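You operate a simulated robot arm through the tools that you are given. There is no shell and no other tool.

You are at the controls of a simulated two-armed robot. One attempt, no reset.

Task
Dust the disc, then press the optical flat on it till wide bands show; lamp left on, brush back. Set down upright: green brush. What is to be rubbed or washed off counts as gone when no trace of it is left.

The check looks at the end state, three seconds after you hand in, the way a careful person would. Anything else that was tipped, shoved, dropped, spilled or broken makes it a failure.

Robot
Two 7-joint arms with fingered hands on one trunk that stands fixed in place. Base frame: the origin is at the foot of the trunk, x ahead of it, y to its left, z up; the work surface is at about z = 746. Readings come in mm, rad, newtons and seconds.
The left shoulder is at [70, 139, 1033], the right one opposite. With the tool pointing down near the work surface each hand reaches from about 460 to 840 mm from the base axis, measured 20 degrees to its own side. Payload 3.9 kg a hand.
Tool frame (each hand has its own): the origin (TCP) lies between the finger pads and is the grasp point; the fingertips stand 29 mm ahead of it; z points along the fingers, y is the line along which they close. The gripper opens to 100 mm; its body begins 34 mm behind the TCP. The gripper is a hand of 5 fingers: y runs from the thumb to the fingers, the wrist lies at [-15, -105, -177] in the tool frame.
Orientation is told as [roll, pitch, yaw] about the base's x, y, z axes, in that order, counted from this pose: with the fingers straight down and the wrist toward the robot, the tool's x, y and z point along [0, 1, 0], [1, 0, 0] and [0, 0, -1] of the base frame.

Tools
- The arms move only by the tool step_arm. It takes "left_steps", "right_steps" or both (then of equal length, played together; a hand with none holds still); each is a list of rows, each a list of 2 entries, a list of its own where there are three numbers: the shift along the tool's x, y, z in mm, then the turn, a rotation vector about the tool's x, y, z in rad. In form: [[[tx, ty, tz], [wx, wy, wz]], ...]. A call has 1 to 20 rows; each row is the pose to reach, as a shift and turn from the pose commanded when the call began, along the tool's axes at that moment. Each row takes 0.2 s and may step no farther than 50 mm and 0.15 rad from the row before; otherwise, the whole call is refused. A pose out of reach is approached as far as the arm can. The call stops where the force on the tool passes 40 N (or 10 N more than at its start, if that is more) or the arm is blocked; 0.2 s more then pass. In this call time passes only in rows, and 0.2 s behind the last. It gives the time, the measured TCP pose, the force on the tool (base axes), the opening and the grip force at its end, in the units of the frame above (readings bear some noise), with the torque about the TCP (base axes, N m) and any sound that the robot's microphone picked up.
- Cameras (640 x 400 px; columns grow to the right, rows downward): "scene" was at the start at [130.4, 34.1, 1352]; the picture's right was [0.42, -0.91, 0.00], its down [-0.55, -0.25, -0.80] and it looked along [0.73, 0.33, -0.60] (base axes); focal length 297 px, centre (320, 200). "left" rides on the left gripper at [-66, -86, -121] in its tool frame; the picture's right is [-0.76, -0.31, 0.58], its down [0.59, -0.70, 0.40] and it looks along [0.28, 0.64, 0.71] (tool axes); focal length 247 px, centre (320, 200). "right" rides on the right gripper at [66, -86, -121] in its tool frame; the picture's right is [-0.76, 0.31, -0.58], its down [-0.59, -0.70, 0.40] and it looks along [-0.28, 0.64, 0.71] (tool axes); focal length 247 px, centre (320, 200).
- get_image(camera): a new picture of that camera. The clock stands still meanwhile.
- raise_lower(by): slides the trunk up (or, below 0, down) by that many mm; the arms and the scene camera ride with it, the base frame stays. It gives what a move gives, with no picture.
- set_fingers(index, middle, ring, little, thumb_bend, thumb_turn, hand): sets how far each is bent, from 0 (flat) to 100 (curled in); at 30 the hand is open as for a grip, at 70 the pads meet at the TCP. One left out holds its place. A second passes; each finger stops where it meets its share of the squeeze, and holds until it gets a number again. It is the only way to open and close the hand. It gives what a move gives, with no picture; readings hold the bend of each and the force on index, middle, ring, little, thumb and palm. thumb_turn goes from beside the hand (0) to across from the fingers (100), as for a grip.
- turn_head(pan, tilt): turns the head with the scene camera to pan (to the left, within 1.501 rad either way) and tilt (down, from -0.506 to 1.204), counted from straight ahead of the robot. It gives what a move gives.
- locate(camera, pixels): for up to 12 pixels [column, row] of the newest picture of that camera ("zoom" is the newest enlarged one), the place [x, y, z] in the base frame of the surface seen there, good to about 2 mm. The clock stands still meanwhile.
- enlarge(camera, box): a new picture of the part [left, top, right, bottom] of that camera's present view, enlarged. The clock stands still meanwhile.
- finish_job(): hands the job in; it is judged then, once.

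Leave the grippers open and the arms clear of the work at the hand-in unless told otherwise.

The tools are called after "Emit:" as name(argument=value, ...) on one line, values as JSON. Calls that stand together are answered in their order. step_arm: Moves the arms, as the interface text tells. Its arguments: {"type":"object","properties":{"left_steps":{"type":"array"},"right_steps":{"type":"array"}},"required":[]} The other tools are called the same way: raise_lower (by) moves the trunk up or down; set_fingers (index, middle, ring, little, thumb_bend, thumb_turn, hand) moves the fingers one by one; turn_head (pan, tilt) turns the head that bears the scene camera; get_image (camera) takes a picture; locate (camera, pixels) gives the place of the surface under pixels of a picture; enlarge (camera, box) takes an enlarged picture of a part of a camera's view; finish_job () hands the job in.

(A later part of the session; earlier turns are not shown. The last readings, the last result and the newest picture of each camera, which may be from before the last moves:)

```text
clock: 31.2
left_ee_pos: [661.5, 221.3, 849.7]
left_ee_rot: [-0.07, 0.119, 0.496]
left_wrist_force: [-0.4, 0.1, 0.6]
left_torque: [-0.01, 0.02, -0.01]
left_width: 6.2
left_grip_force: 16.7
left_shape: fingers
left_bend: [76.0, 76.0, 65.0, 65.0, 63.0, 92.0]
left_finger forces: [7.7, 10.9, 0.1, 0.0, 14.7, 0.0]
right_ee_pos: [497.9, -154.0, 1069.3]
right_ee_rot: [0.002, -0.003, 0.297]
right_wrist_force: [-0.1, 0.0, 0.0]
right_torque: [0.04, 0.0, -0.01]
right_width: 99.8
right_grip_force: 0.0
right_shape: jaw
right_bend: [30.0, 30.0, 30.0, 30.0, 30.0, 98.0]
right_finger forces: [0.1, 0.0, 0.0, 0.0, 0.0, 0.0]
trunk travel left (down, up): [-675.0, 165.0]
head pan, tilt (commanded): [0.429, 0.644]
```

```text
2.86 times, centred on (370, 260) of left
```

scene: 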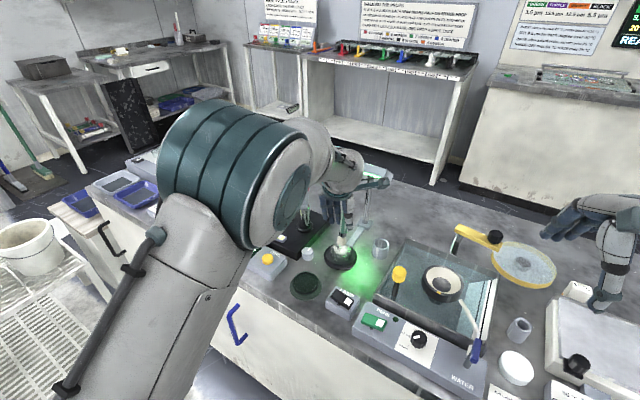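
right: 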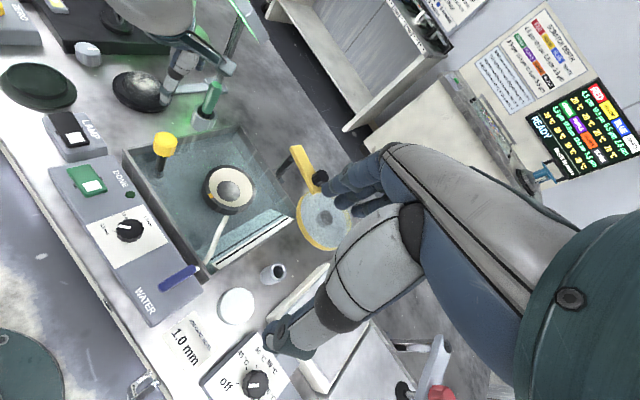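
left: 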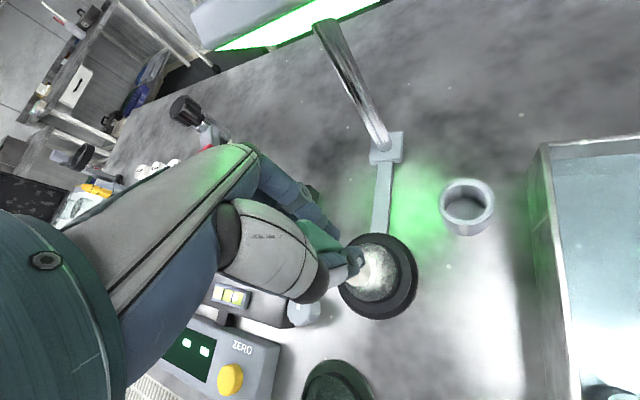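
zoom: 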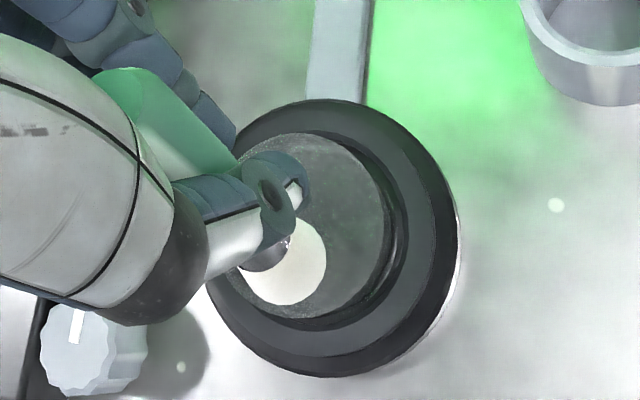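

The disc looks almost clean. I'll lift the brush 35 mm and inspect the whole top closely.

Emit:
step_arm(left_steps=[[[-0.72, -1.19, -9.9], [0, 0, 0]], [[-1.6, -2.6, -21.8], [0, 0, 0]], [[-2.5, -4.2, -34.7], [0, 0, 0]], [[17, -13, -33], [0, 0, 0]]])

Emit:
enlarge(camera="right", box=[115, 50, 185, 120])

Emit:
enlarge(camera="left", box=[320, 200, 440, 320])

Emit:
enlarge(camera="scene", box=[310, 215, 380, 275])

```text
clock: 32.2
left_ee_pos: [641.4, 235.2, 883.6]
left_ee_rot: [-0.072, 0.118, 0.494]
left_wrist_force: [-0.6, -0.2, -1.2]
left_torque: [0.01, -0.01, 0.01]
left_width: 6.7
left_grip_force: 16.1
left_shape: fingers
left_bend: [76.0, 76.0, 65.0, 65.0, 63.0, 92.0]
left_finger forces: [7.5, 10.9, 0.1, 0.0, 14.6, 0.0]
right_ee_pos: [498.4, -151.2, 1070.4]
right_ee_rot: [-0.001, -0.002, 0.298]
right_wrist_force: [0.4, -0.2, 0.6]
right_torque: [-0.01, 0.02, -0.06]
right_width: 100.0
right_grip_force: 0.1
right_shape: jaw
right_bend: [30.0, 30.0, 30.0, 30.0, 30.0, 98.0]
right_finger forces: [0.1, 0.0, 0.0, 0.0, 0.1, 0.0]
trunk travel left (down, up): [-675.0, 165.0]
head pan, tilt (commanded): [0.429, 0.644]
```

```text
5.71 times, centred on (150, 85) of right
```

zoom: 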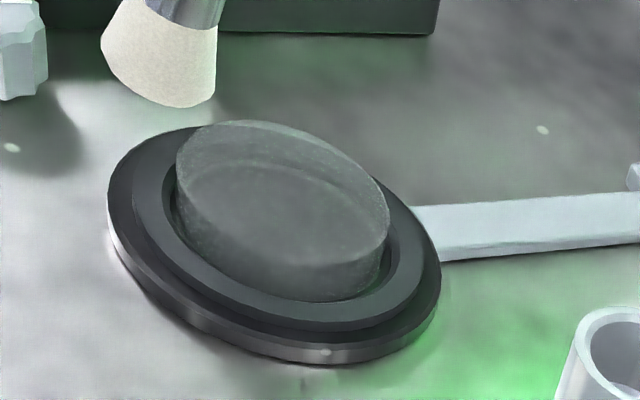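

```text
3.33 times, centred on (380, 260) of left
```

zoom: 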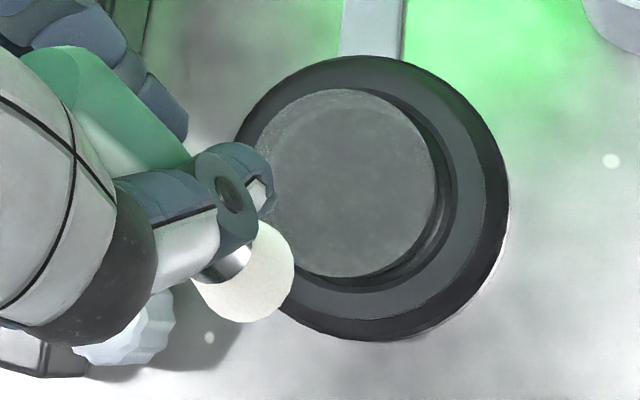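

```text
6.67 times, centred on (345, 245) of scene
```

zoom: 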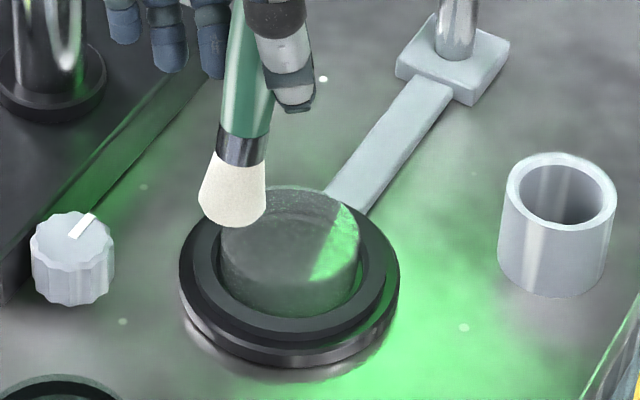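

A faint whitish band remains on the far rim (+x/+y side, around (290,120) in the left zoom). I'll do a fourth pass with a wider circle of 23 mm, repeating the far side.

Emit:
step_arm(left_steps=[[[-28.17, 16.75, 0], [0, 0, 0]], [[-26.95, 18.77, 16.9], [0, 0, 0]], [[-25.72, 20.8, 33.2], [0, 0, 0]], [[-36.81, 40.89, 31.5], [0, 0, 0]], [[-25.27, 43.61, 30.4], [0, 0, 0]], [[-13.89, 40.25, 30], [0, 0, 0]], [[-5.64, 31.66, 30.4], [0, 0, 0]], [[-2.81, 20.15, 31.6], [0, 0, 0]], [[-6.09, 8.85, 33.2], [0, 0, 0]], [[-14.63, 0.71, 34.8], [0, 0, 0]], [[-26.17, -2.01, 35.9], [0, 0, 0]], [[-37.55, 1.35, 36.3], [0, 0, 0]], [[-45.8, 9.94, 35.9], [0, 0, 0]], [[-48.63, 21.45, 34.8], [0, 0, 0]], [[-45.35, 32.75, 33.2], [0, 0, 0]], [[-36.81, 40.89, 31.5], [0, 0, 0]], [[-25.27, 43.61, 30.4], [0, 0, 0]], [[-13.89, 40.25, 30], [0, 0, 0]], [[-5.64, 31.66, 30.4], [0, 0, 0]], [[-25.72, 20.8, 33.2], [0, 0, 0]]])

Emit:
enlarge(camera="left", box=[300, 190, 440, 330])

Emit:
enlarge(camera="right", box=[110, 30, 190, 130])

```text
clock: 36.4
left_ee_pos: [670.0, 217.1, 848.8]
left_ee_rot: [-0.072, 0.117, 0.495]
left_wrist_force: [0.5, -0.4, 0.9]
left_torque: [0.03, 0.02, 0.0]
left_width: 6.2
left_grip_force: 16.9
left_shape: fingers
left_bend: [76.0, 76.0, 65.0, 65.0, 64.0, 92.0]
left_finger forces: [7.3, 11.5, 0.0, 0.0, 14.7, 0.0]
right_ee_pos: [499.4, -153.3, 1070.3]
right_ee_rot: [0.003, -0.002, 0.298]
right_wrist_force: [0.3, -0.9, -1.2]
right_torque: [0.02, -0.02, -0.01]
right_width: 99.5
right_grip_force: 0.0
right_shape: jaw
right_bend: [30.0, 30.0, 30.0, 30.0, 30.0, 98.0]
right_finger forces: [0.0, 0.0, 0.1, 0.0, 0.0, 0.1]
trunk travel left (down, up): [-675.0, 165.0]
head pan, tilt (commanded): [0.429, 0.644]
```

```text
2.86 times, centred on (370, 260) of left
```

zoom: 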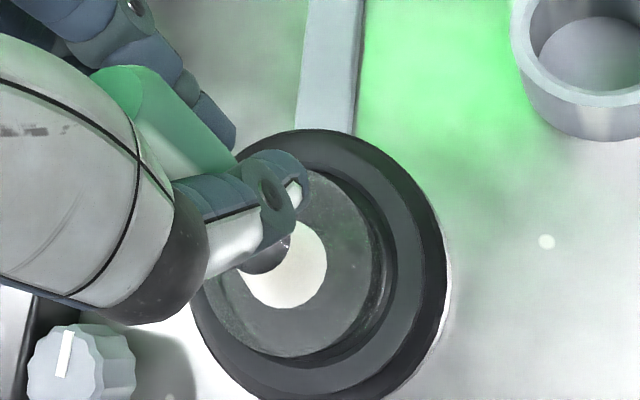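

```text
4.00 times, centred on (150, 80) of right
```

zoom: 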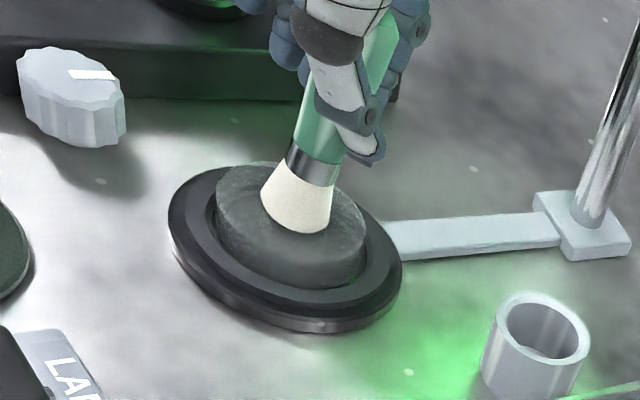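

I'll lift and inspect again. The knob and seat shifted equally in the right view, so that is only camera jitter.

Emit:
step_arm(left_steps=[[[-0.72, -1.19, -9.9], [0, 0, 0]], [[-1.6, -2.6, -21.8], [0, 0, 0]], [[-2.5, -4.2, -34.7], [0, 0, 0]], [[10, -15, -33], [0, 0, 0]], [[24, -25, -33], [0, 0, 0]]])

Emit:
enlarge(camera="right", box=[115, 50, 185, 120])

Emit:
enlarge(camera="left", box=[320, 200, 440, 320])

Emit:
enlarge(camera="scene", box=[315, 225, 370, 270])

```text
clock: 37.6
left_ee_pos: [639.7, 230.6, 884.2]
left_ee_rot: [-0.073, 0.12, 0.495]
left_wrist_force: [-0.3, 0.4, -0.4]
left_torque: [0.0, 0.0, -0.04]
left_width: 6.1
left_grip_force: 16.9
left_shape: fingers
left_bend: [76.0, 76.0, 65.0, 65.0, 64.0, 92.0]
left_finger forces: [7.3, 11.5, 0.0, 0.0, 14.6, 0.0]
right_ee_pos: [499.4, -152.0, 1069.7]
right_ee_rot: [0.001, -0.003, 0.298]
right_wrist_force: [0.7, 0.5, 0.1]
right_torque: [-0.04, -0.02, -0.03]
right_width: 99.9
right_grip_force: 0.1
right_shape: jaw
right_bend: [30.0, 30.0, 30.0, 30.0, 30.0, 98.0]
right_finger forces: [0.0, 0.1, 0.0, 0.0, 0.0, 0.0]
trunk travel left (down, up): [-675.0, 165.0]
head pan, tilt (commanded): [0.429, 0.644]
```

```text
5.71 times, centred on (150, 85) of right
```

zoom: 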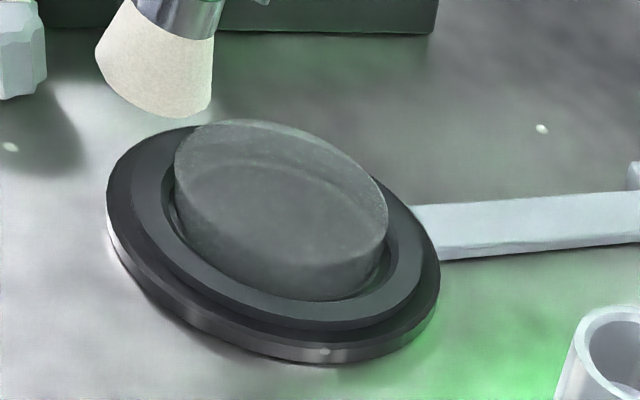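

```text
3.33 times, centred on (380, 260) of left
```

zoom: 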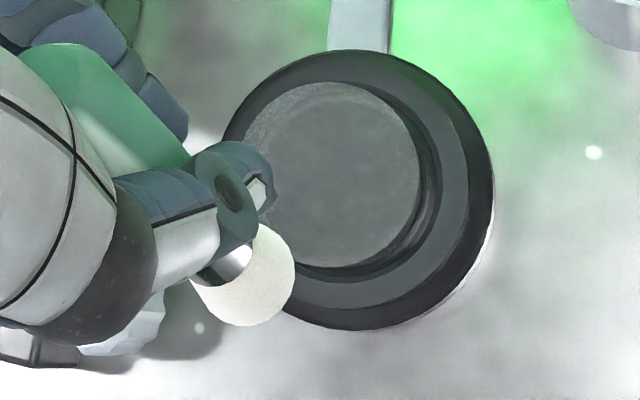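

```text
8.89 times, centred on (342, 248) of scene
```

zoom: 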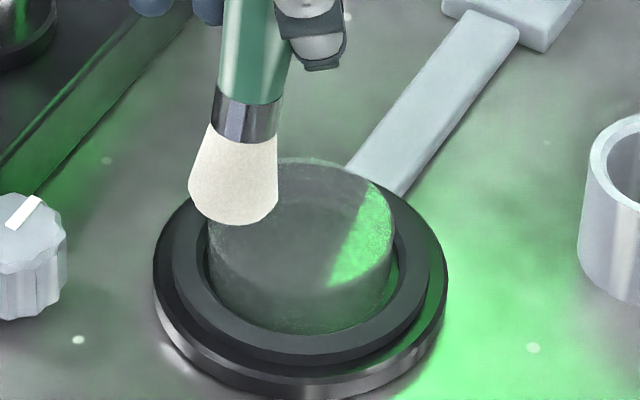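

The disc appears to be glass, so some of that band may be the far side wall seen through it. I'll zoom in harder.

Emit:
enlarge(camera="left", box=[350, 215, 420, 285])

Emit:
enlarge(camera="right", box=[130, 65, 175, 105])

Emit:
enlarge(camera="scene", box=[325, 235, 360, 260])

```text
5.71 times, centred on (385, 250) of left
```

zoom: 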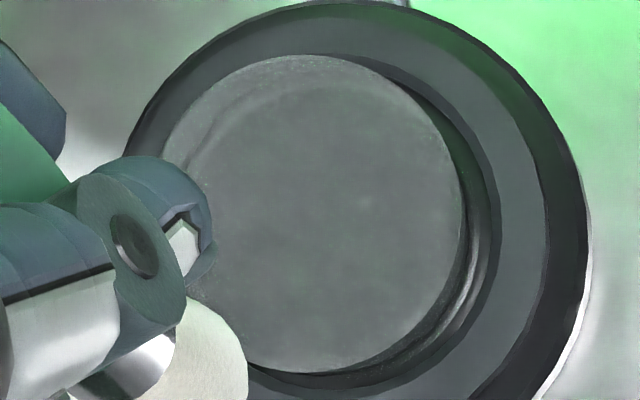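

```text
10.00 times, centred on (152, 85) of right
```

zoom: 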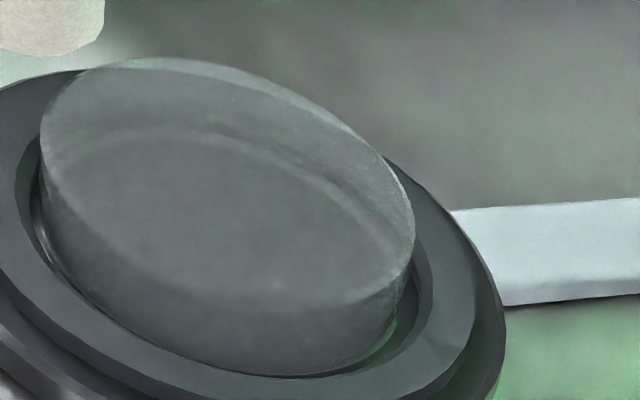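

```text
16.00 times, centred on (342, 248) of scene
```

zoom: 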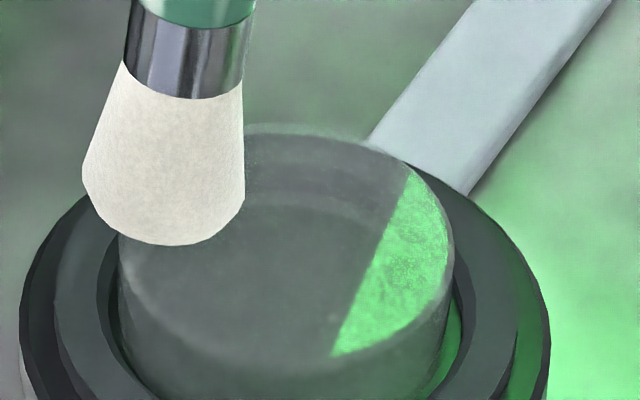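

To tell dust from glass I'll use locate. Dusty spots earlier returned z≈770, while clear glass returned ≈750. I'll sample a grid of points in a fresh left zoom.

Emit:
enlarge(camera="left", box=[350, 215, 420, 285])

Emit:
locate(camera="zoom", pixels=[[300, 70], [240, 80], [200, 120], [190, 150], [360, 80], [420, 120], [450, 180], [450, 260], [320, 150], [320, 210], [260, 200], [400, 210]])

Emit:
locate(camera="zoom", pixels=[[300, 340], [370, 330], [420, 300], [260, 290], [300, 100], [230, 110], [260, 65], [340, 65], [400, 90], [450, 220], [440, 290], [350, 260]])

```text
5.71 times, centred on (385, 250) of left
```

zoom: 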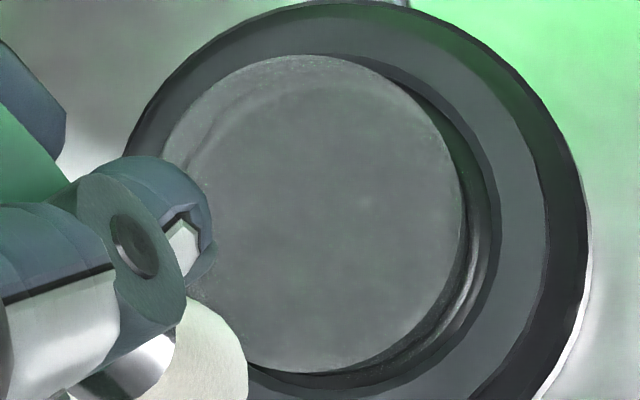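

```text
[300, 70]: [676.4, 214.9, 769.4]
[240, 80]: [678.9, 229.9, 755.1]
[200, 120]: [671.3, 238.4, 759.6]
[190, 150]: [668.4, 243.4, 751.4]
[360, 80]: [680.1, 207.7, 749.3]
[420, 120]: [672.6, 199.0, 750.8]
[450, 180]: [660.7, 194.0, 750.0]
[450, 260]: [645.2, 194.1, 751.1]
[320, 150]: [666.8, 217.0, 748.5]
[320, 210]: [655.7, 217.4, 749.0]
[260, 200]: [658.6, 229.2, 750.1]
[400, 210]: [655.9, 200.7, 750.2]
```

```text
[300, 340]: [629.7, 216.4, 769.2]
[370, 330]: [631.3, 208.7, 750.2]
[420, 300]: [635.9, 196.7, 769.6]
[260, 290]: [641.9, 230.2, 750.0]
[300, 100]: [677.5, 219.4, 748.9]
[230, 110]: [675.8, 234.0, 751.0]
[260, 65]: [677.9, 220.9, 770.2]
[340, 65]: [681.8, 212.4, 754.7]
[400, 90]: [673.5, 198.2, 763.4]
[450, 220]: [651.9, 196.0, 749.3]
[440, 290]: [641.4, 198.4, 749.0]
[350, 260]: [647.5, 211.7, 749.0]
```

The interior reads as clear glass (z≈750), but rim spots still return z≈770, so a trace of dust may remain at the edge. The brush has also tilted in the grip. I'll measure its lean before correcting it.

Emit:
enlarge(camera="right", box=[90, 10, 180, 90])

Emit:
locate(camera="zoom", pixels=[[205, 275], [245, 290], [285, 300], [225, 235], [260, 245], [300, 260], [265, 215], [290, 225], [275, 170], [310, 170], [300, 120], [255, 200]])

Emit:
enlarge(camera="scene", box=[300, 190, 380, 260])

Emit:
locate(camera="zoom", pixels=[[225, 300], [250, 305], [275, 295], [240, 270], [245, 240], [265, 240], [255, 190], [265, 150], [280, 190], [250, 215]])

```text
5.00 times, centred on (135, 50) of right
```

zoom: 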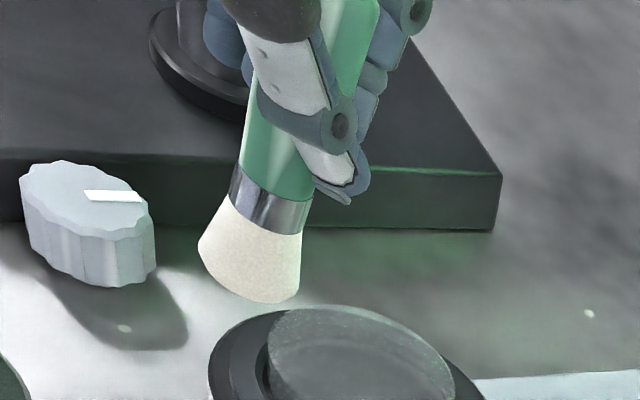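

```text
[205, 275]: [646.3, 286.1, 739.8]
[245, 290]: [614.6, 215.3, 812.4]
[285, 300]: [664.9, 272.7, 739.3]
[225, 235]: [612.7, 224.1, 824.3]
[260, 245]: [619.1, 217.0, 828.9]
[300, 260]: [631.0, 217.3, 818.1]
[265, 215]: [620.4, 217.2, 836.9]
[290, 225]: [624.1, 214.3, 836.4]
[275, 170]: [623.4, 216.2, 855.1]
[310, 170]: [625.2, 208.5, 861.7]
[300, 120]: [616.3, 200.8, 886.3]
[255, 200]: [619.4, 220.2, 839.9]
```

```text
5.71 times, centred on (340, 225) of scene
```

zoom: 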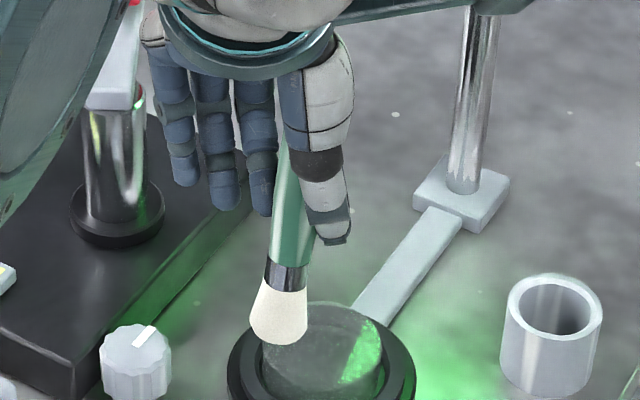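

```text
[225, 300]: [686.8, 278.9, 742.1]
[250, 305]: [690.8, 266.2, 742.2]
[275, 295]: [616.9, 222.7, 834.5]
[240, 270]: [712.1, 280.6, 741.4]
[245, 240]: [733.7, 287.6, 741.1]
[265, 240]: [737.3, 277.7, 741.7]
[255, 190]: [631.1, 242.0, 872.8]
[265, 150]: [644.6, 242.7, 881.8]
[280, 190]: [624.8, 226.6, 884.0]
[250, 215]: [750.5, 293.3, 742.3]
```

Fitting the axis gives a lean of about 0.18 rad with the top toward +x. I'll turn the hand back by that much at this height so the bristle face lies flat again.

Emit:
step_arm(left_steps=[[[0, 0, 0], [-0.08, -0.043, 0.011]], [[0, 0, 0], [-0.157, -0.085, 0.0216]]])

Emit:
enlarge(camera="right", box=[90, 10, 180, 90])

Emit:
enlarge(camera="scene", box=[300, 190, 380, 260])

Emit:
get_image(camera="left")

```text
clock: 38.2
left_ee_pos: [641.4, 230.8, 883.0]
left_ee_rot: [-0.158, -0.039, 0.492]
left_wrist_force: [-0.2, -0.1, -0.1]
left_torque: [0.02, 0.02, 0.03]
left_width: 6.0
left_grip_force: 16.5
left_shape: fingers
left_bend: [76.0, 76.0, 65.0, 65.0, 64.0, 92.0]
left_finger forces: [7.4, 11.4, 0.1, 0.0, 14.8, 0.1]
right_ee_pos: [499.0, -152.7, 1070.0]
right_ee_rot: [0.001, -0.001, 0.298]
right_wrist_force: [0.1, -0.8, -0.6]
right_torque: [0.02, 0.02, 0.0]
right_width: 99.9
right_grip_force: 0.1
right_shape: jaw
right_bend: [30.0, 30.0, 30.0, 30.0, 30.0, 98.0]
right_finger forces: [0.0, 0.0, 0.0, 0.1, 0.1, 0.0]
trunk travel left (down, up): [-675.0, 165.0]
head pan, tilt (commanded): [0.429, 0.644]
```

```text
5.00 times, centred on (135, 50) of right
```

zoom: 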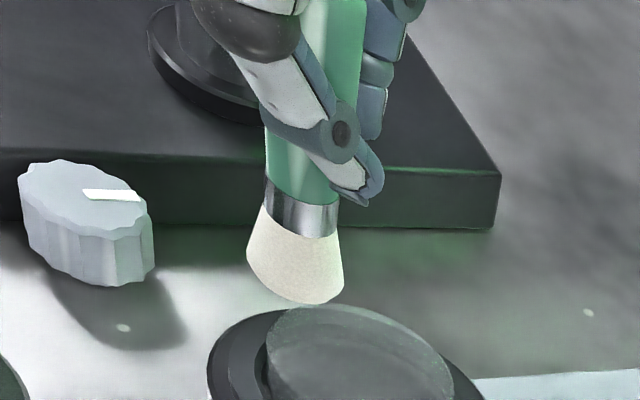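

```text
5.71 times, centred on (340, 225) of scene
```

zoom: 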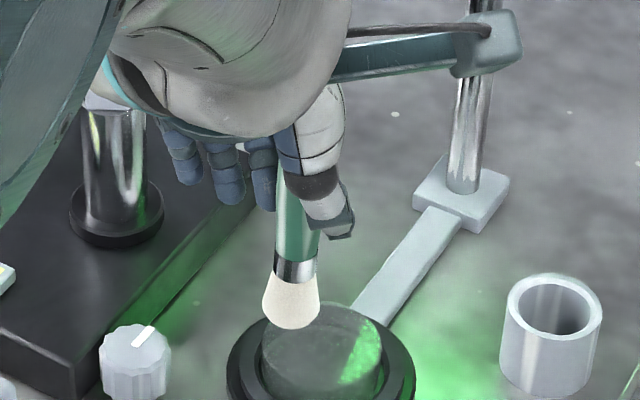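

```text
taken
```

left: 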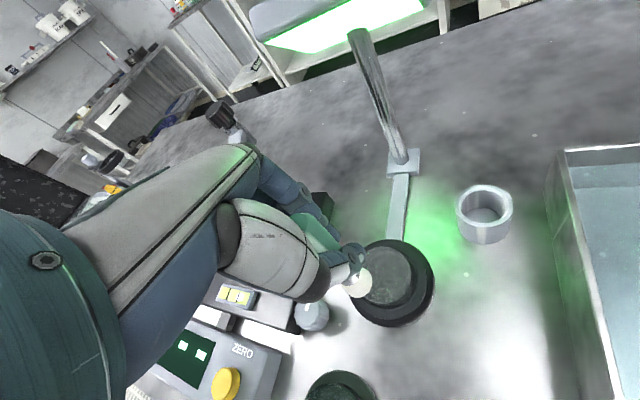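

The brush is upright again. I'll move its face over the disc centre and lower to just above contact.

Emit:
step_arm(left_steps=[[[-18.4, 9.5, 3.3], [0, 0, 0]], [[-15.6, 8.8, 21.1], [0, 0, 0]], [[-13.2, 8.2, 35.9], [0, 0, 0]], [[-12.9, 8.1, 37.8], [0, 0, 0]]])

Emit:
enlarge(camera="right", box=[110, 30, 190, 130])

Emit:
enlarge(camera="left", box=[300, 190, 440, 330])

```text
clock: 39.2
left_ee_pos: [657.1, 218.4, 849.2]
left_ee_rot: [-0.159, -0.043, 0.491]
left_wrist_force: [-0.5, 0.3, 5.3]
left_torque: [-0.01, -0.02, -0.01]
left_width: 5.9
left_grip_force: 18.2
left_shape: fingers
left_bend: [76.0, 76.0, 65.0, 65.0, 64.0, 92.0]
left_finger forces: [7.5, 12.5, 0.0, 0.0, 14.9, 0.0]
right_ee_pos: [498.9, -152.3, 1070.6]
right_ee_rot: [-0.002, -0.003, 0.297]
right_wrist_force: [0.6, 0.0, 0.6]
right_torque: [0.0, 0.03, -0.03]
right_width: 99.6
right_grip_force: 0.1
right_shape: jaw
right_bend: [30.0, 30.0, 30.0, 30.0, 30.0, 98.0]
right_finger forces: [0.0, 0.1, 0.0, 0.0, 0.0, 0.1]
trunk travel left (down, up): [-675.0, 165.0]
head pan, tilt (commanded): [0.429, 0.644]
```

```text
4.00 times, centred on (150, 80) of right
```

zoom: 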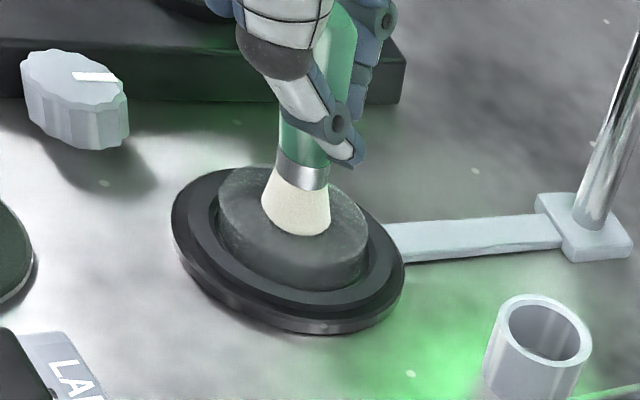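

```text
2.86 times, centred on (370, 260) of left
```

zoom: 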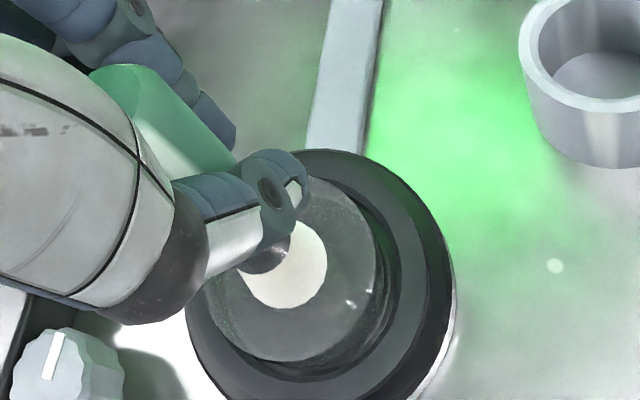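

The contact force is 5.3 N with the face flat on the disc. I'll ease off about 1.3 mm and run a rim circle of radius 24 mm, slightly more than once round.

Emit:
step_arm(left_steps=[[[-0.2, 0.05, -1.28], [0, 0, 0]], [[-5.73, 10.62, 0.02], [0, 0, 0]], [[-11.26, 21.19, 1.32], [0, 0, 0]], [[0.69, 24.03, -0.46], [0, 0, 0]], [[12.43, 20.44, -2.48], [0, 0, 0]], [[20.75, 11.38, -4.16], [0, 0, 0]], [[23.49, -0.7, -5.08], [0, 0, 0]], [[19.87, -12.61, -4.98], [0, 0, 0]], [[10.86, -21.09, -3.88], [0, 0, 0]], [[-1.09, -23.93, -2.1], [0, 0, 0]], [[-12.83, -20.34, -0.08], [0, 0, 0]], [[-21.15, -11.28, 1.6], [0, 0, 0]], [[-23.89, 0.8, 2.52], [0, 0, 0]], [[-20.27, 12.71, 2.42], [0, 0, 0]], [[-11.26, 21.19, 1.32], [0, 0, 0]], [[0.69, 24.03, -0.46], [0, 0, 0]], [[12.43, 20.44, -2.48], [0, 0, 0]], [[20.75, 11.38, -4.16], [0, 0, 0]], [[8.53, 4.77, -2.48], [0, 0, 0]], [[-0.2, 0.05, -1.28], [0, 0, 0]]])

Emit:
enlarge(camera="right", box=[110, 30, 190, 130])

Emit:
enlarge(camera="left", box=[300, 190, 440, 330])

```text
clock: 43.4
left_ee_pos: [657.6, 220.3, 848.7]
left_ee_rot: [-0.158, -0.042, 0.492]
left_wrist_force: [0.4, -0.4, 2.5]
left_torque: [0.03, -0.02, 0.02]
left_width: 5.6
left_grip_force: 17.0
left_shape: fingers
left_bend: [76.0, 77.0, 65.0, 65.0, 64.0, 92.0]
left_finger forces: [7.8, 12.3, 0.0, 0.1, 15.0, 0.0]
right_ee_pos: [499.4, -151.6, 1070.9]
right_ee_rot: [0.002, -0.002, 0.297]
right_wrist_force: [-0.5, 0.2, 0.2]
right_torque: [0.01, -0.01, -0.01]
right_width: 99.9
right_grip_force: 0.1
right_shape: jaw
right_bend: [30.0, 30.0, 30.0, 30.0, 30.0, 98.0]
right_finger forces: [0.1, 0.1, 0.0, 0.0, 0.0, 0.0]
trunk travel left (down, up): [-675.0, 165.0]
head pan, tilt (commanded): [0.429, 0.644]
```

```text
4.00 times, centred on (150, 80) of right
```

zoom: 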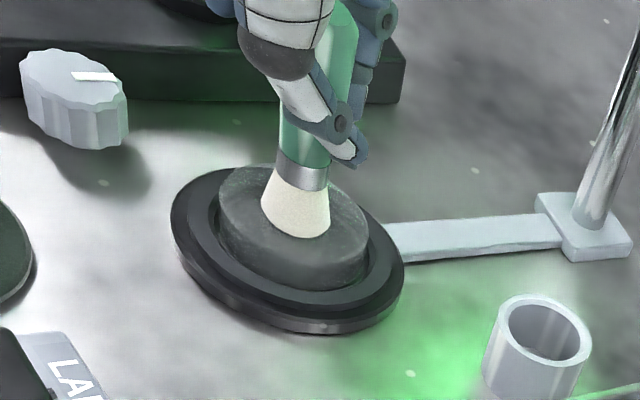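

```text
2.86 times, centred on (370, 260) of left
```

zoom: 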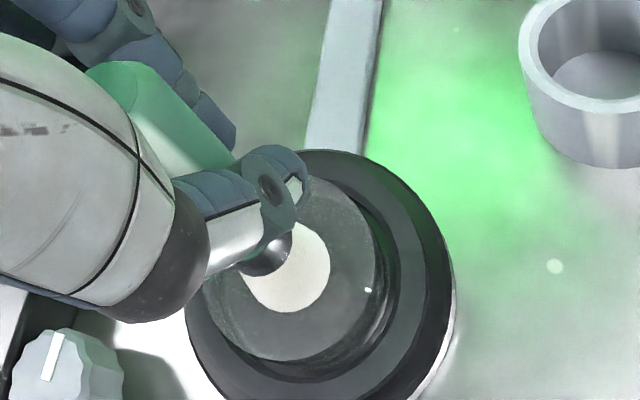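

I'll lift, move partly toward the cup for an unobstructed view of the disc, and inspect.

Emit:
step_arm(left_steps=[[[-1.9, 0.5, -11.8], [0, 0, 0]], [[-5.5, 1.4, -34.5], [0, 0, 0]], [[-36, 1.6, -30], [0, 0, 0]], [[-67.3, 1.8, -24.6], [0, 0, 0]]])

Emit:
enlarge(camera="left", box=[230, 220, 380, 370])

Emit:
enlarge(camera="right", box=[125, 60, 180, 110])

Emit:
get_image(camera="scene")

```text
clock: 44.4
left_ee_pos: [689.1, 169.2, 885.2]
left_ee_rot: [-0.18, -0.029, 0.509]
left_wrist_force: [-0.2, 0.1, 0.1]
left_torque: [-0.03, -0.06, 0.0]
left_width: 5.5
left_grip_force: 17.1
left_shape: fingers
left_bend: [76.0, 77.0, 65.0, 65.0, 64.0, 92.0]
left_finger forces: [7.6, 11.5, 0.1, 0.0, 14.8, 0.0]
right_ee_pos: [499.6, -152.2, 1070.1]
right_ee_rot: [-0.002, -0.002, 0.298]
right_wrist_force: [-0.2, 0.7, 0.0]
right_torque: [-0.05, -0.02, 0.0]
right_width: 99.8
right_grip_force: 0.1
right_shape: jaw
right_bend: [30.0, 30.0, 30.0, 30.0, 30.0, 98.0]
right_finger forces: [0.0, 0.1, 0.1, 0.0, 0.1, 0.0]
trunk travel left (down, up): [-675.0, 165.0]
head pan, tilt (commanded): [0.429, 0.644]
```

```text
2.67 times, centred on (305, 295) of left
```

zoom: 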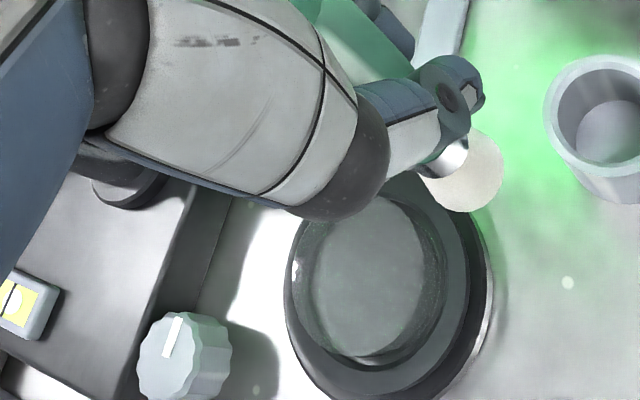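

```text
8.00 times, centred on (152, 85) of right
```

zoom: 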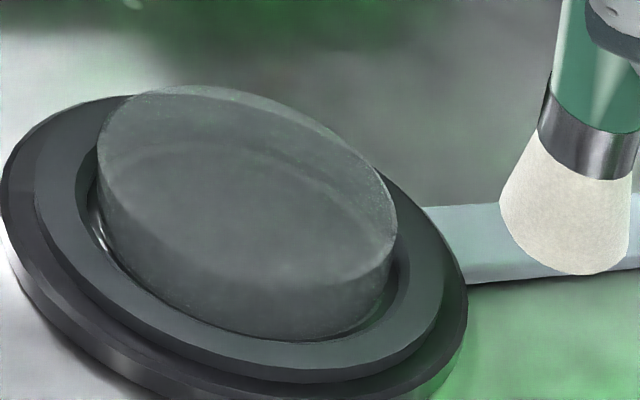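

```text
taken
```

scene: 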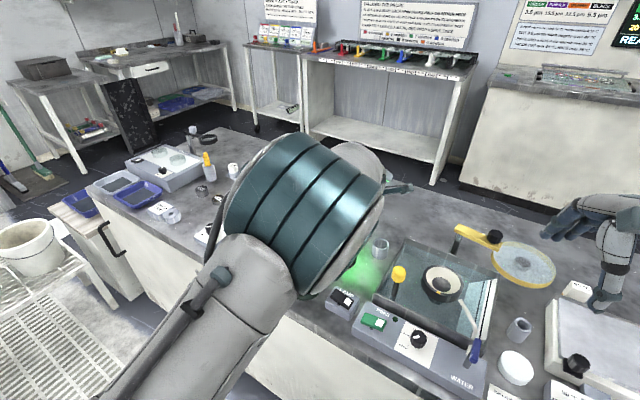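

I'll probe the disc with locate again, on the right zoom and the left zoom, to see whether any dust return (z≈770) remains.

Emit:
locate(camera="zoom", pixels=[[160, 105], [200, 100], [250, 110], [300, 130], [350, 165], [380, 200], [130, 130], [110, 170], [200, 150], [300, 190], [250, 220], [350, 250]])

Emit:
enlarge(camera="left", box=[285, 280, 365, 370])

Emit:
locate(camera="zoom", pixels=[[200, 130], [250, 90], [330, 60], [400, 80], [440, 140], [450, 200], [420, 270], [350, 320], [280, 310], [220, 260], [320, 180], [370, 220]])

```text
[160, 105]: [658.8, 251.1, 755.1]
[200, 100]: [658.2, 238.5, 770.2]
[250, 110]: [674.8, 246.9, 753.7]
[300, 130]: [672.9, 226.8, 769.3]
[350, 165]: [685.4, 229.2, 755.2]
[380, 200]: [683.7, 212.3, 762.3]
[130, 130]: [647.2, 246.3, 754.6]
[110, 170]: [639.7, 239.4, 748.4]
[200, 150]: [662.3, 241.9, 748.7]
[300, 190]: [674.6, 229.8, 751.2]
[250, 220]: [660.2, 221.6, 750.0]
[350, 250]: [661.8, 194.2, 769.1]
```

```text
4.44 times, centred on (325, 325) of left
```

zoom: 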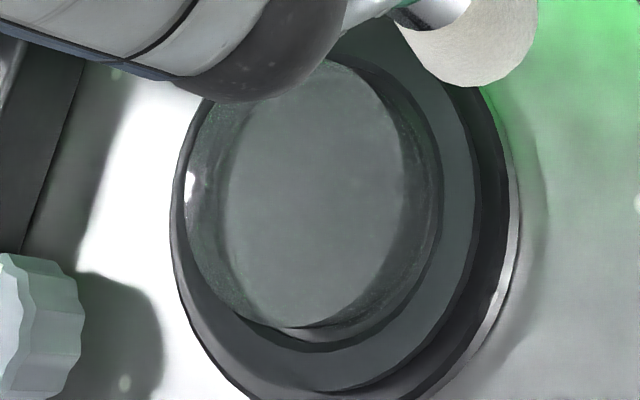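

```text
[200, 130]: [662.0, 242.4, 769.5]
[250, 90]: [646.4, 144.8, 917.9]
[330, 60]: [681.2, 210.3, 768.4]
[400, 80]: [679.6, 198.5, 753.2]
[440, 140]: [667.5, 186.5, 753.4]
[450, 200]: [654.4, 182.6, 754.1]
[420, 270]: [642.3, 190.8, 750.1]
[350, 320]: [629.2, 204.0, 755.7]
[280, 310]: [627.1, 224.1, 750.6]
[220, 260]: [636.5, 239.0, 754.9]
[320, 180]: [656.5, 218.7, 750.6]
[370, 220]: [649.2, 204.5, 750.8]
```

A few rim pixels still return z≈769–770. For comparison I'll zoom on the optical flat's rim on the green pad, to learn whether clean glass edges look the same.

Emit:
enlarge(camera="right", box=[0, 50, 85, 120])

Emit:
locate(camera="zoom", pixels=[[100, 120], [150, 105], [200, 105], [260, 115], [320, 140], [380, 180], [400, 230], [300, 200], [200, 180], [350, 250], [150, 160], [400, 200]])

Emit:
enlarge(camera="left", box=[285, 280, 365, 370])

Emit:
locate(camera="zoom", pixels=[[390, 90], [400, 110], [410, 130], [415, 150], [418, 180], [415, 210], [405, 240], [385, 270], [360, 295], [330, 310], [300, 318], [270, 305]])

```text
5.71 times, centred on (42, 85) of right
```

zoom: 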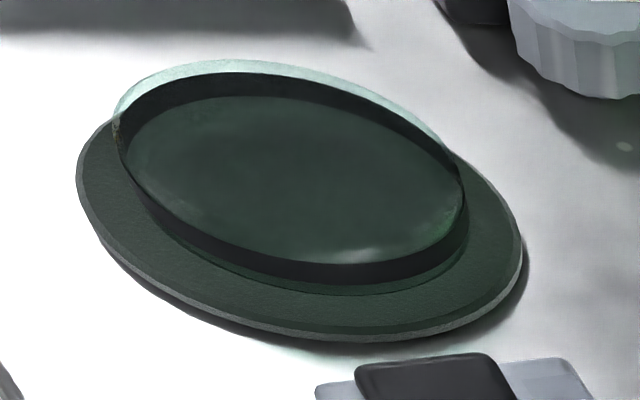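

```text
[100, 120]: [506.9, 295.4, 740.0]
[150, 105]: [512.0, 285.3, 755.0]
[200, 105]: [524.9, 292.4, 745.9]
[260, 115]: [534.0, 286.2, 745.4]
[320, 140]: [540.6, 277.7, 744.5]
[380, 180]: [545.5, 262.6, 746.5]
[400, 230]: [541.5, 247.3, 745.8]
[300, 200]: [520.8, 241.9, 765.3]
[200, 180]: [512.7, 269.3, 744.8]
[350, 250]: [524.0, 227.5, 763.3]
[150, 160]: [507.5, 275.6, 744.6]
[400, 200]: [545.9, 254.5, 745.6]
```

```text
4.44 times, centred on (325, 325) of left
```

zoom: 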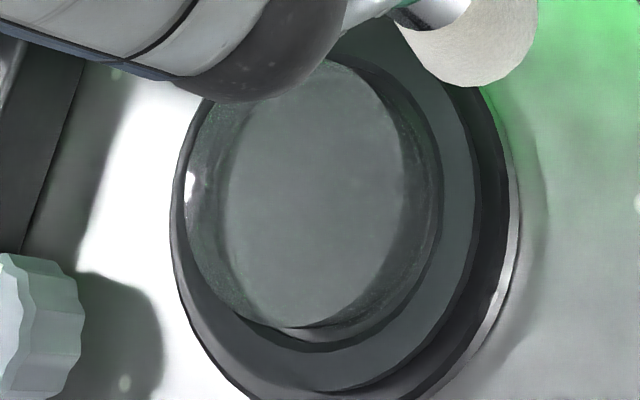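

```text
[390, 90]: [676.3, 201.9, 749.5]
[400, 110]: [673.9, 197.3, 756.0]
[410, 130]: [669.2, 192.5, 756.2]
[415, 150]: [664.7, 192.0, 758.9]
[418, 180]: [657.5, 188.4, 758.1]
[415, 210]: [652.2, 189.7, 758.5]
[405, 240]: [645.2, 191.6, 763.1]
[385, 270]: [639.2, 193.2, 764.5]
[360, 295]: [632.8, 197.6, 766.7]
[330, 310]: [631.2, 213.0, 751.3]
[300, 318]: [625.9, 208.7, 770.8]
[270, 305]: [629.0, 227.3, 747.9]
```

The flat's rim shows smooth clean edges, while the disc's rim still looks slightly granular. I'll zoom in as far as possible on the disc from the right and left cameras.

Emit:
enlarge(camera="right", box=[132, 68, 172, 93])

Emit:
enlarge(camera="left", box=[295, 285, 345, 325])

Emit:
enlarge(camera="left", box=[310, 320, 360, 360])

```text
16.00 times, centred on (152, 80) of right
```

zoom: 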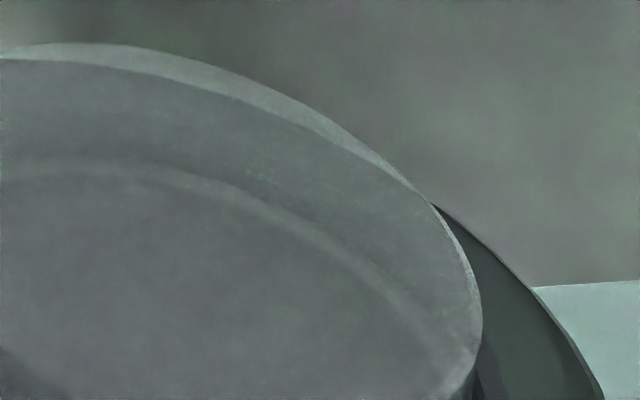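

```text
10.00 times, centred on (320, 305) of left
```

zoom: 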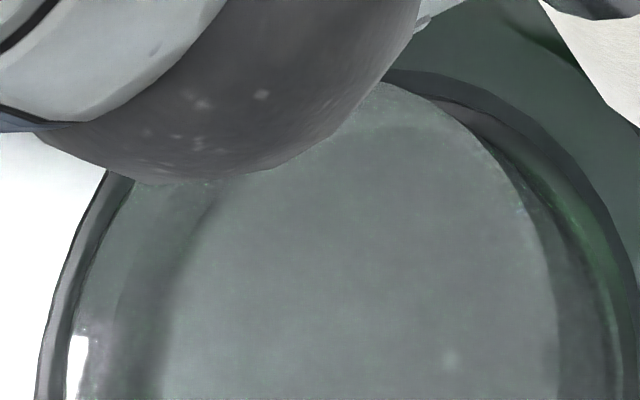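

```text
10.00 times, centred on (335, 340) of left
```

zoom: 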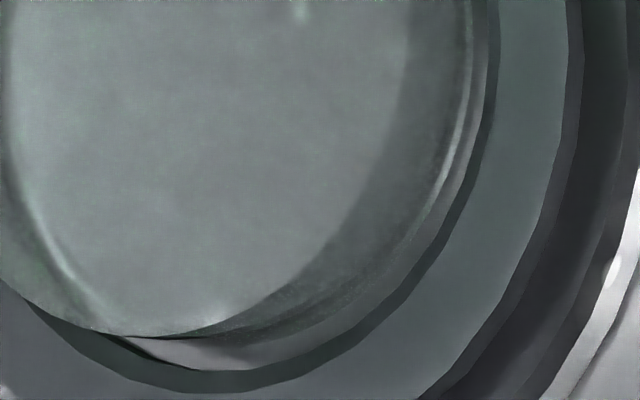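

The middle is clear. A faint haze near the rim could be leftover dust, so I'll do two more gentle rounds. The first is a ring of radius 16.

Emit:
step_arm(left_steps=[[[31.3, -0.2, -5.4], [0, 0, 0]], [[61.8, -0.4, -9.9], [0, 0, 0]], [[65.4, -1.3, 12.8], [0, 0, 0]], [[67.3, -1.8, 24.6], [0, 0, 0]], [[59.92, 12.3, 26.34], [0, 0, 0]], [[67.87, 14.23, 25.15], [0, 0, 0]], [[75.74, 11.81, 23.8], [0, 0, 0]], [[81.27, 5.75, 22.68], [0, 0, 0]], [[83.12, -2.29, 22.06], [0, 0, 0]], [[80.69, -10.27, 22.13], [0, 0, 0]], [[74.68, -15.9, 22.86], [0, 0, 0]], [[66.73, -17.83, 24.05], [0, 0, 0]], [[58.86, -15.41, 25.4], [0, 0, 0]], [[53.33, -9.35, 26.52], [0, 0, 0]], [[51.48, -1.31, 27.14], [0, 0, 0]], [[53.91, 6.67, 27.07], [0, 0, 0]], [[59.92, 12.3, 26.34], [0, 0, 0]], [[63.6, 5.25, 25.47], [0, 0, 0]], [[71, -8.85, 23.73], [0, 0, 0]], [[67.3, -1.8, 24.6], [0, 0, 0]]])

Emit:
enlarge(camera="left", box=[300, 190, 440, 330])

```text
clock: 48.6
left_ee_pos: [657.4, 218.1, 849.7]
left_ee_rot: [-0.156, -0.041, 0.492]
left_wrist_force: [0.3, 0.1, 0.7]
left_torque: [0.01, 0.06, 0.02]
left_width: 5.2
left_grip_force: 16.7
left_shape: fingers
left_bend: [76.0, 77.0, 65.0, 65.0, 65.0, 92.0]
left_finger forces: [7.2, 12.1, 0.1, 0.0, 15.1, 0.0]
right_ee_pos: [499.4, -151.7, 1070.3]
right_ee_rot: [0.002, -0.001, 0.297]
right_wrist_force: [0.5, -1.2, 0.0]
right_torque: [0.0, 0.03, 0.01]
right_width: 99.8
right_grip_force: 0.0
right_shape: jaw
right_bend: [30.0, 30.0, 30.0, 30.0, 30.0, 98.0]
right_finger forces: [0.0, 0.0, 0.0, 0.1, 0.0, 0.0]
trunk travel left (down, up): [-675.0, 165.0]
head pan, tilt (commanded): [0.429, 0.644]
```

```text
2.86 times, centred on (370, 260) of left
```

zoom: 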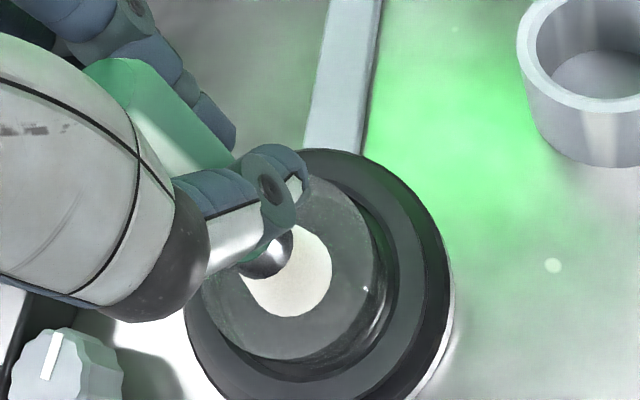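

Force has dropped to 0.7 N. I'll go 0.8 mm lower for the rim ring at radius 24, then lift and return to the inspection pose.

Emit:
step_arm(left_steps=[[[-10.93, 21.11, 3.4], [0, 0, 0]], [[1.02, 23.95, 1.6], [0, 0, 0]], [[12.76, 20.36, -0.4], [0, 0, 0]], [[21.08, 11.3, -2.1], [0, 0, 0]], [[23.82, -0.78, -3], [0, 0, 0]], [[20.2, -12.69, -2.9], [0, 0, 0]], [[11.19, -21.17, -1.8], [0, 0, 0]], [[-0.76, -24.01, 0], [0, 0, 0]], [[-12.5, -20.42, 2], [0, 0, 0]], [[-20.82, -11.36, 3.7], [0, 0, 0]], [[-23.56, 0.72, 4.6], [0, 0, 0]], [[-19.94, 12.63, 4.5], [0, 0, 0]], [[-10.93, 21.11, 3.4], [0, 0, 0]], [[1.02, 23.95, 1.6], [0, 0, 0]], [[12.76, 20.36, -0.4], [0, 0, 0]], [[21.08, 11.3, -2.1], [0, 0, 0]], [[-1.9, 0.5, -11.8], [0, 0, 0]], [[-5.5, 1.4, -34.5], [0, 0, 0]], [[-36, 1.6, -30], [0, 0, 0]], [[-67.3, 1.8, -24.6], [0, 0, 0]]])

Emit:
enlarge(camera="right", box=[125, 60, 180, 110])

Emit:
enlarge(camera="right", box=[132, 68, 172, 93])

Emit:
enlarge(camera="left", box=[285, 280, 365, 370])

```text
clock: 52.8
left_ee_pos: [688.2, 172.2, 884.3]
left_ee_rot: [-0.177, -0.031, 0.509]
left_wrist_force: [-0.2, 0.8, -0.1]
left_torque: [-0.05, 0.02, 0.01]
left_width: 5.0
left_grip_force: 17.1
left_shape: fingers
left_bend: [77.0, 77.0, 65.0, 65.0, 65.0, 91.0]
left_finger forces: [7.1, 12.4, 0.0, 0.1, 15.3, 0.1]
right_ee_pos: [500.0, -151.7, 1070.4]
right_ee_rot: [-0.001, -0.002, 0.299]
right_wrist_force: [-0.1, 0.3, -0.3]
right_torque: [-0.06, 0.01, 0.0]
right_width: 99.7
right_grip_force: 0.0
right_shape: jaw
right_bend: [30.0, 30.0, 30.0, 30.0, 30.0, 98.0]
right_finger forces: [0.1, 0.1, 0.0, 0.1, 0.1, 0.1]
trunk travel left (down, up): [-675.0, 165.0]
head pan, tilt (commanded): [0.429, 0.644]
```

```text
8.00 times, centred on (152, 85) of right
```

zoom: 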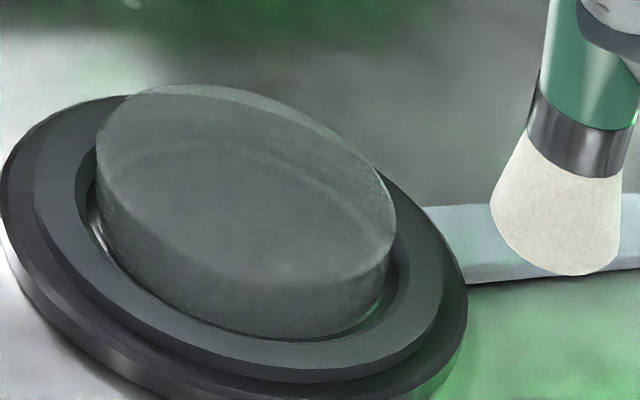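

```text
16.00 times, centred on (152, 80) of right
```

zoom: 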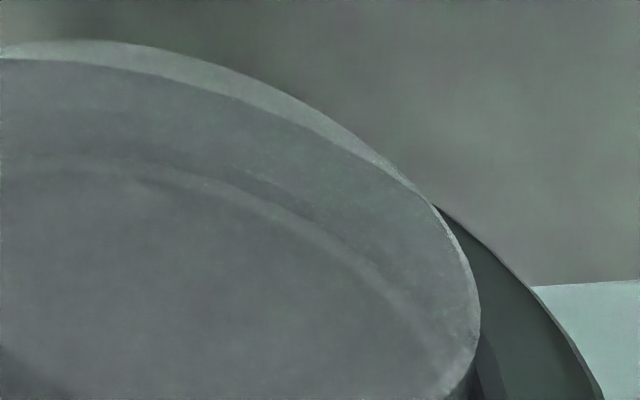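

```text
4.44 times, centred on (325, 325) of left
```

zoom: 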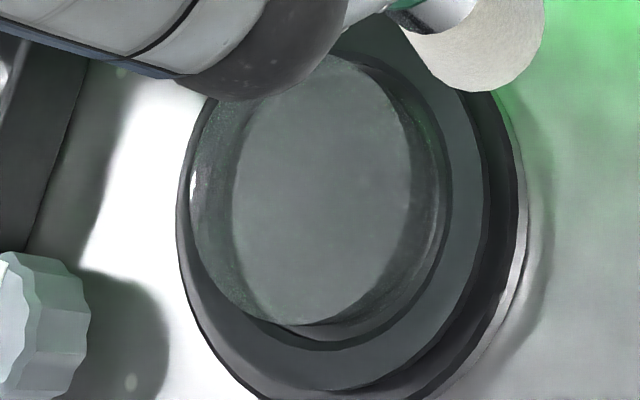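

It looks clean. To judge it in the lamp light I'll move the brush to the near-left side, where the scene camera can see the disc.

Emit:
step_arm(left_steps=[[[31.3, -0.2, -7.7], [0, 0, 0]], [[61.8, -0.4, -9.9], [0, 0, 0]], [[86.9, -18.5, -14.6], [0, 0, 0]]])

Emit:
enlarge(camera="scene", box=[325, 235, 360, 260])

Emit:
enlarge(camera="left", box=[330, 210, 430, 310])

```text
clock: 53.6
left_ee_pos: [627.5, 234.0, 885.5]
left_ee_rot: [-0.157, -0.04, 0.49]
left_wrist_force: [0.0, 0.1, 0.6]
left_torque: [0.01, -0.02, 0.02]
left_width: 4.7
left_grip_force: 17.3
left_shape: fingers
left_bend: [77.0, 77.0, 65.0, 65.0, 65.0, 91.0]
left_finger forces: [7.1, 12.4, 0.0, 0.0, 15.3, 0.0]
right_ee_pos: [498.7, -152.3, 1070.1]
right_ee_rot: [0.0, -0.003, 0.297]
right_wrist_force: [-0.9, 0.2, -0.4]
right_torque: [-0.01, -0.06, -0.02]
right_width: 99.7
right_grip_force: 0.1
right_shape: jaw
right_bend: [30.0, 30.0, 30.0, 30.0, 30.0, 98.0]
right_finger forces: [0.1, 0.1, 0.0, 0.0, 0.0, 0.0]
trunk travel left (down, up): [-675.0, 165.0]
head pan, tilt (commanded): [0.429, 0.644]
```

```text
16.00 times, centred on (342, 248) of scene
```

zoom: 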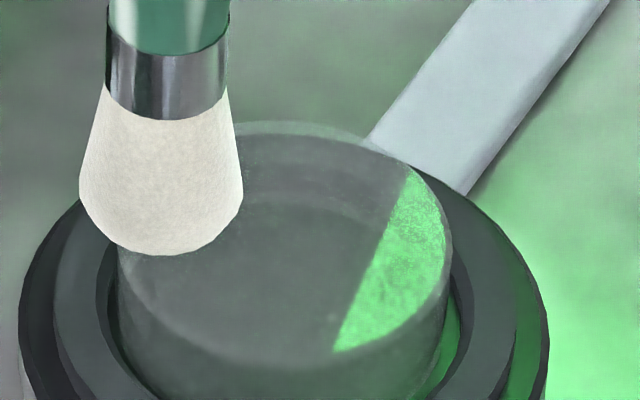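

```text
4.00 times, centred on (380, 260) of left
```

zoom: 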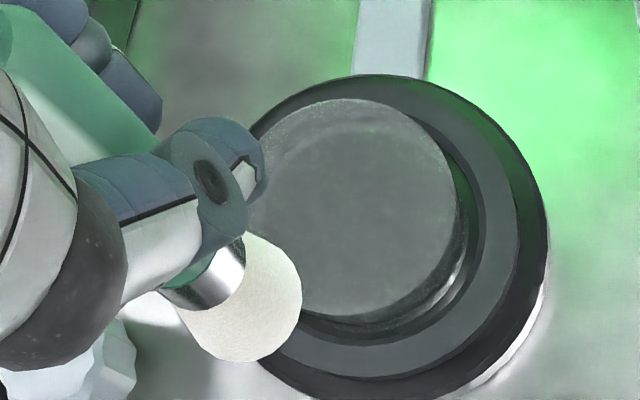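

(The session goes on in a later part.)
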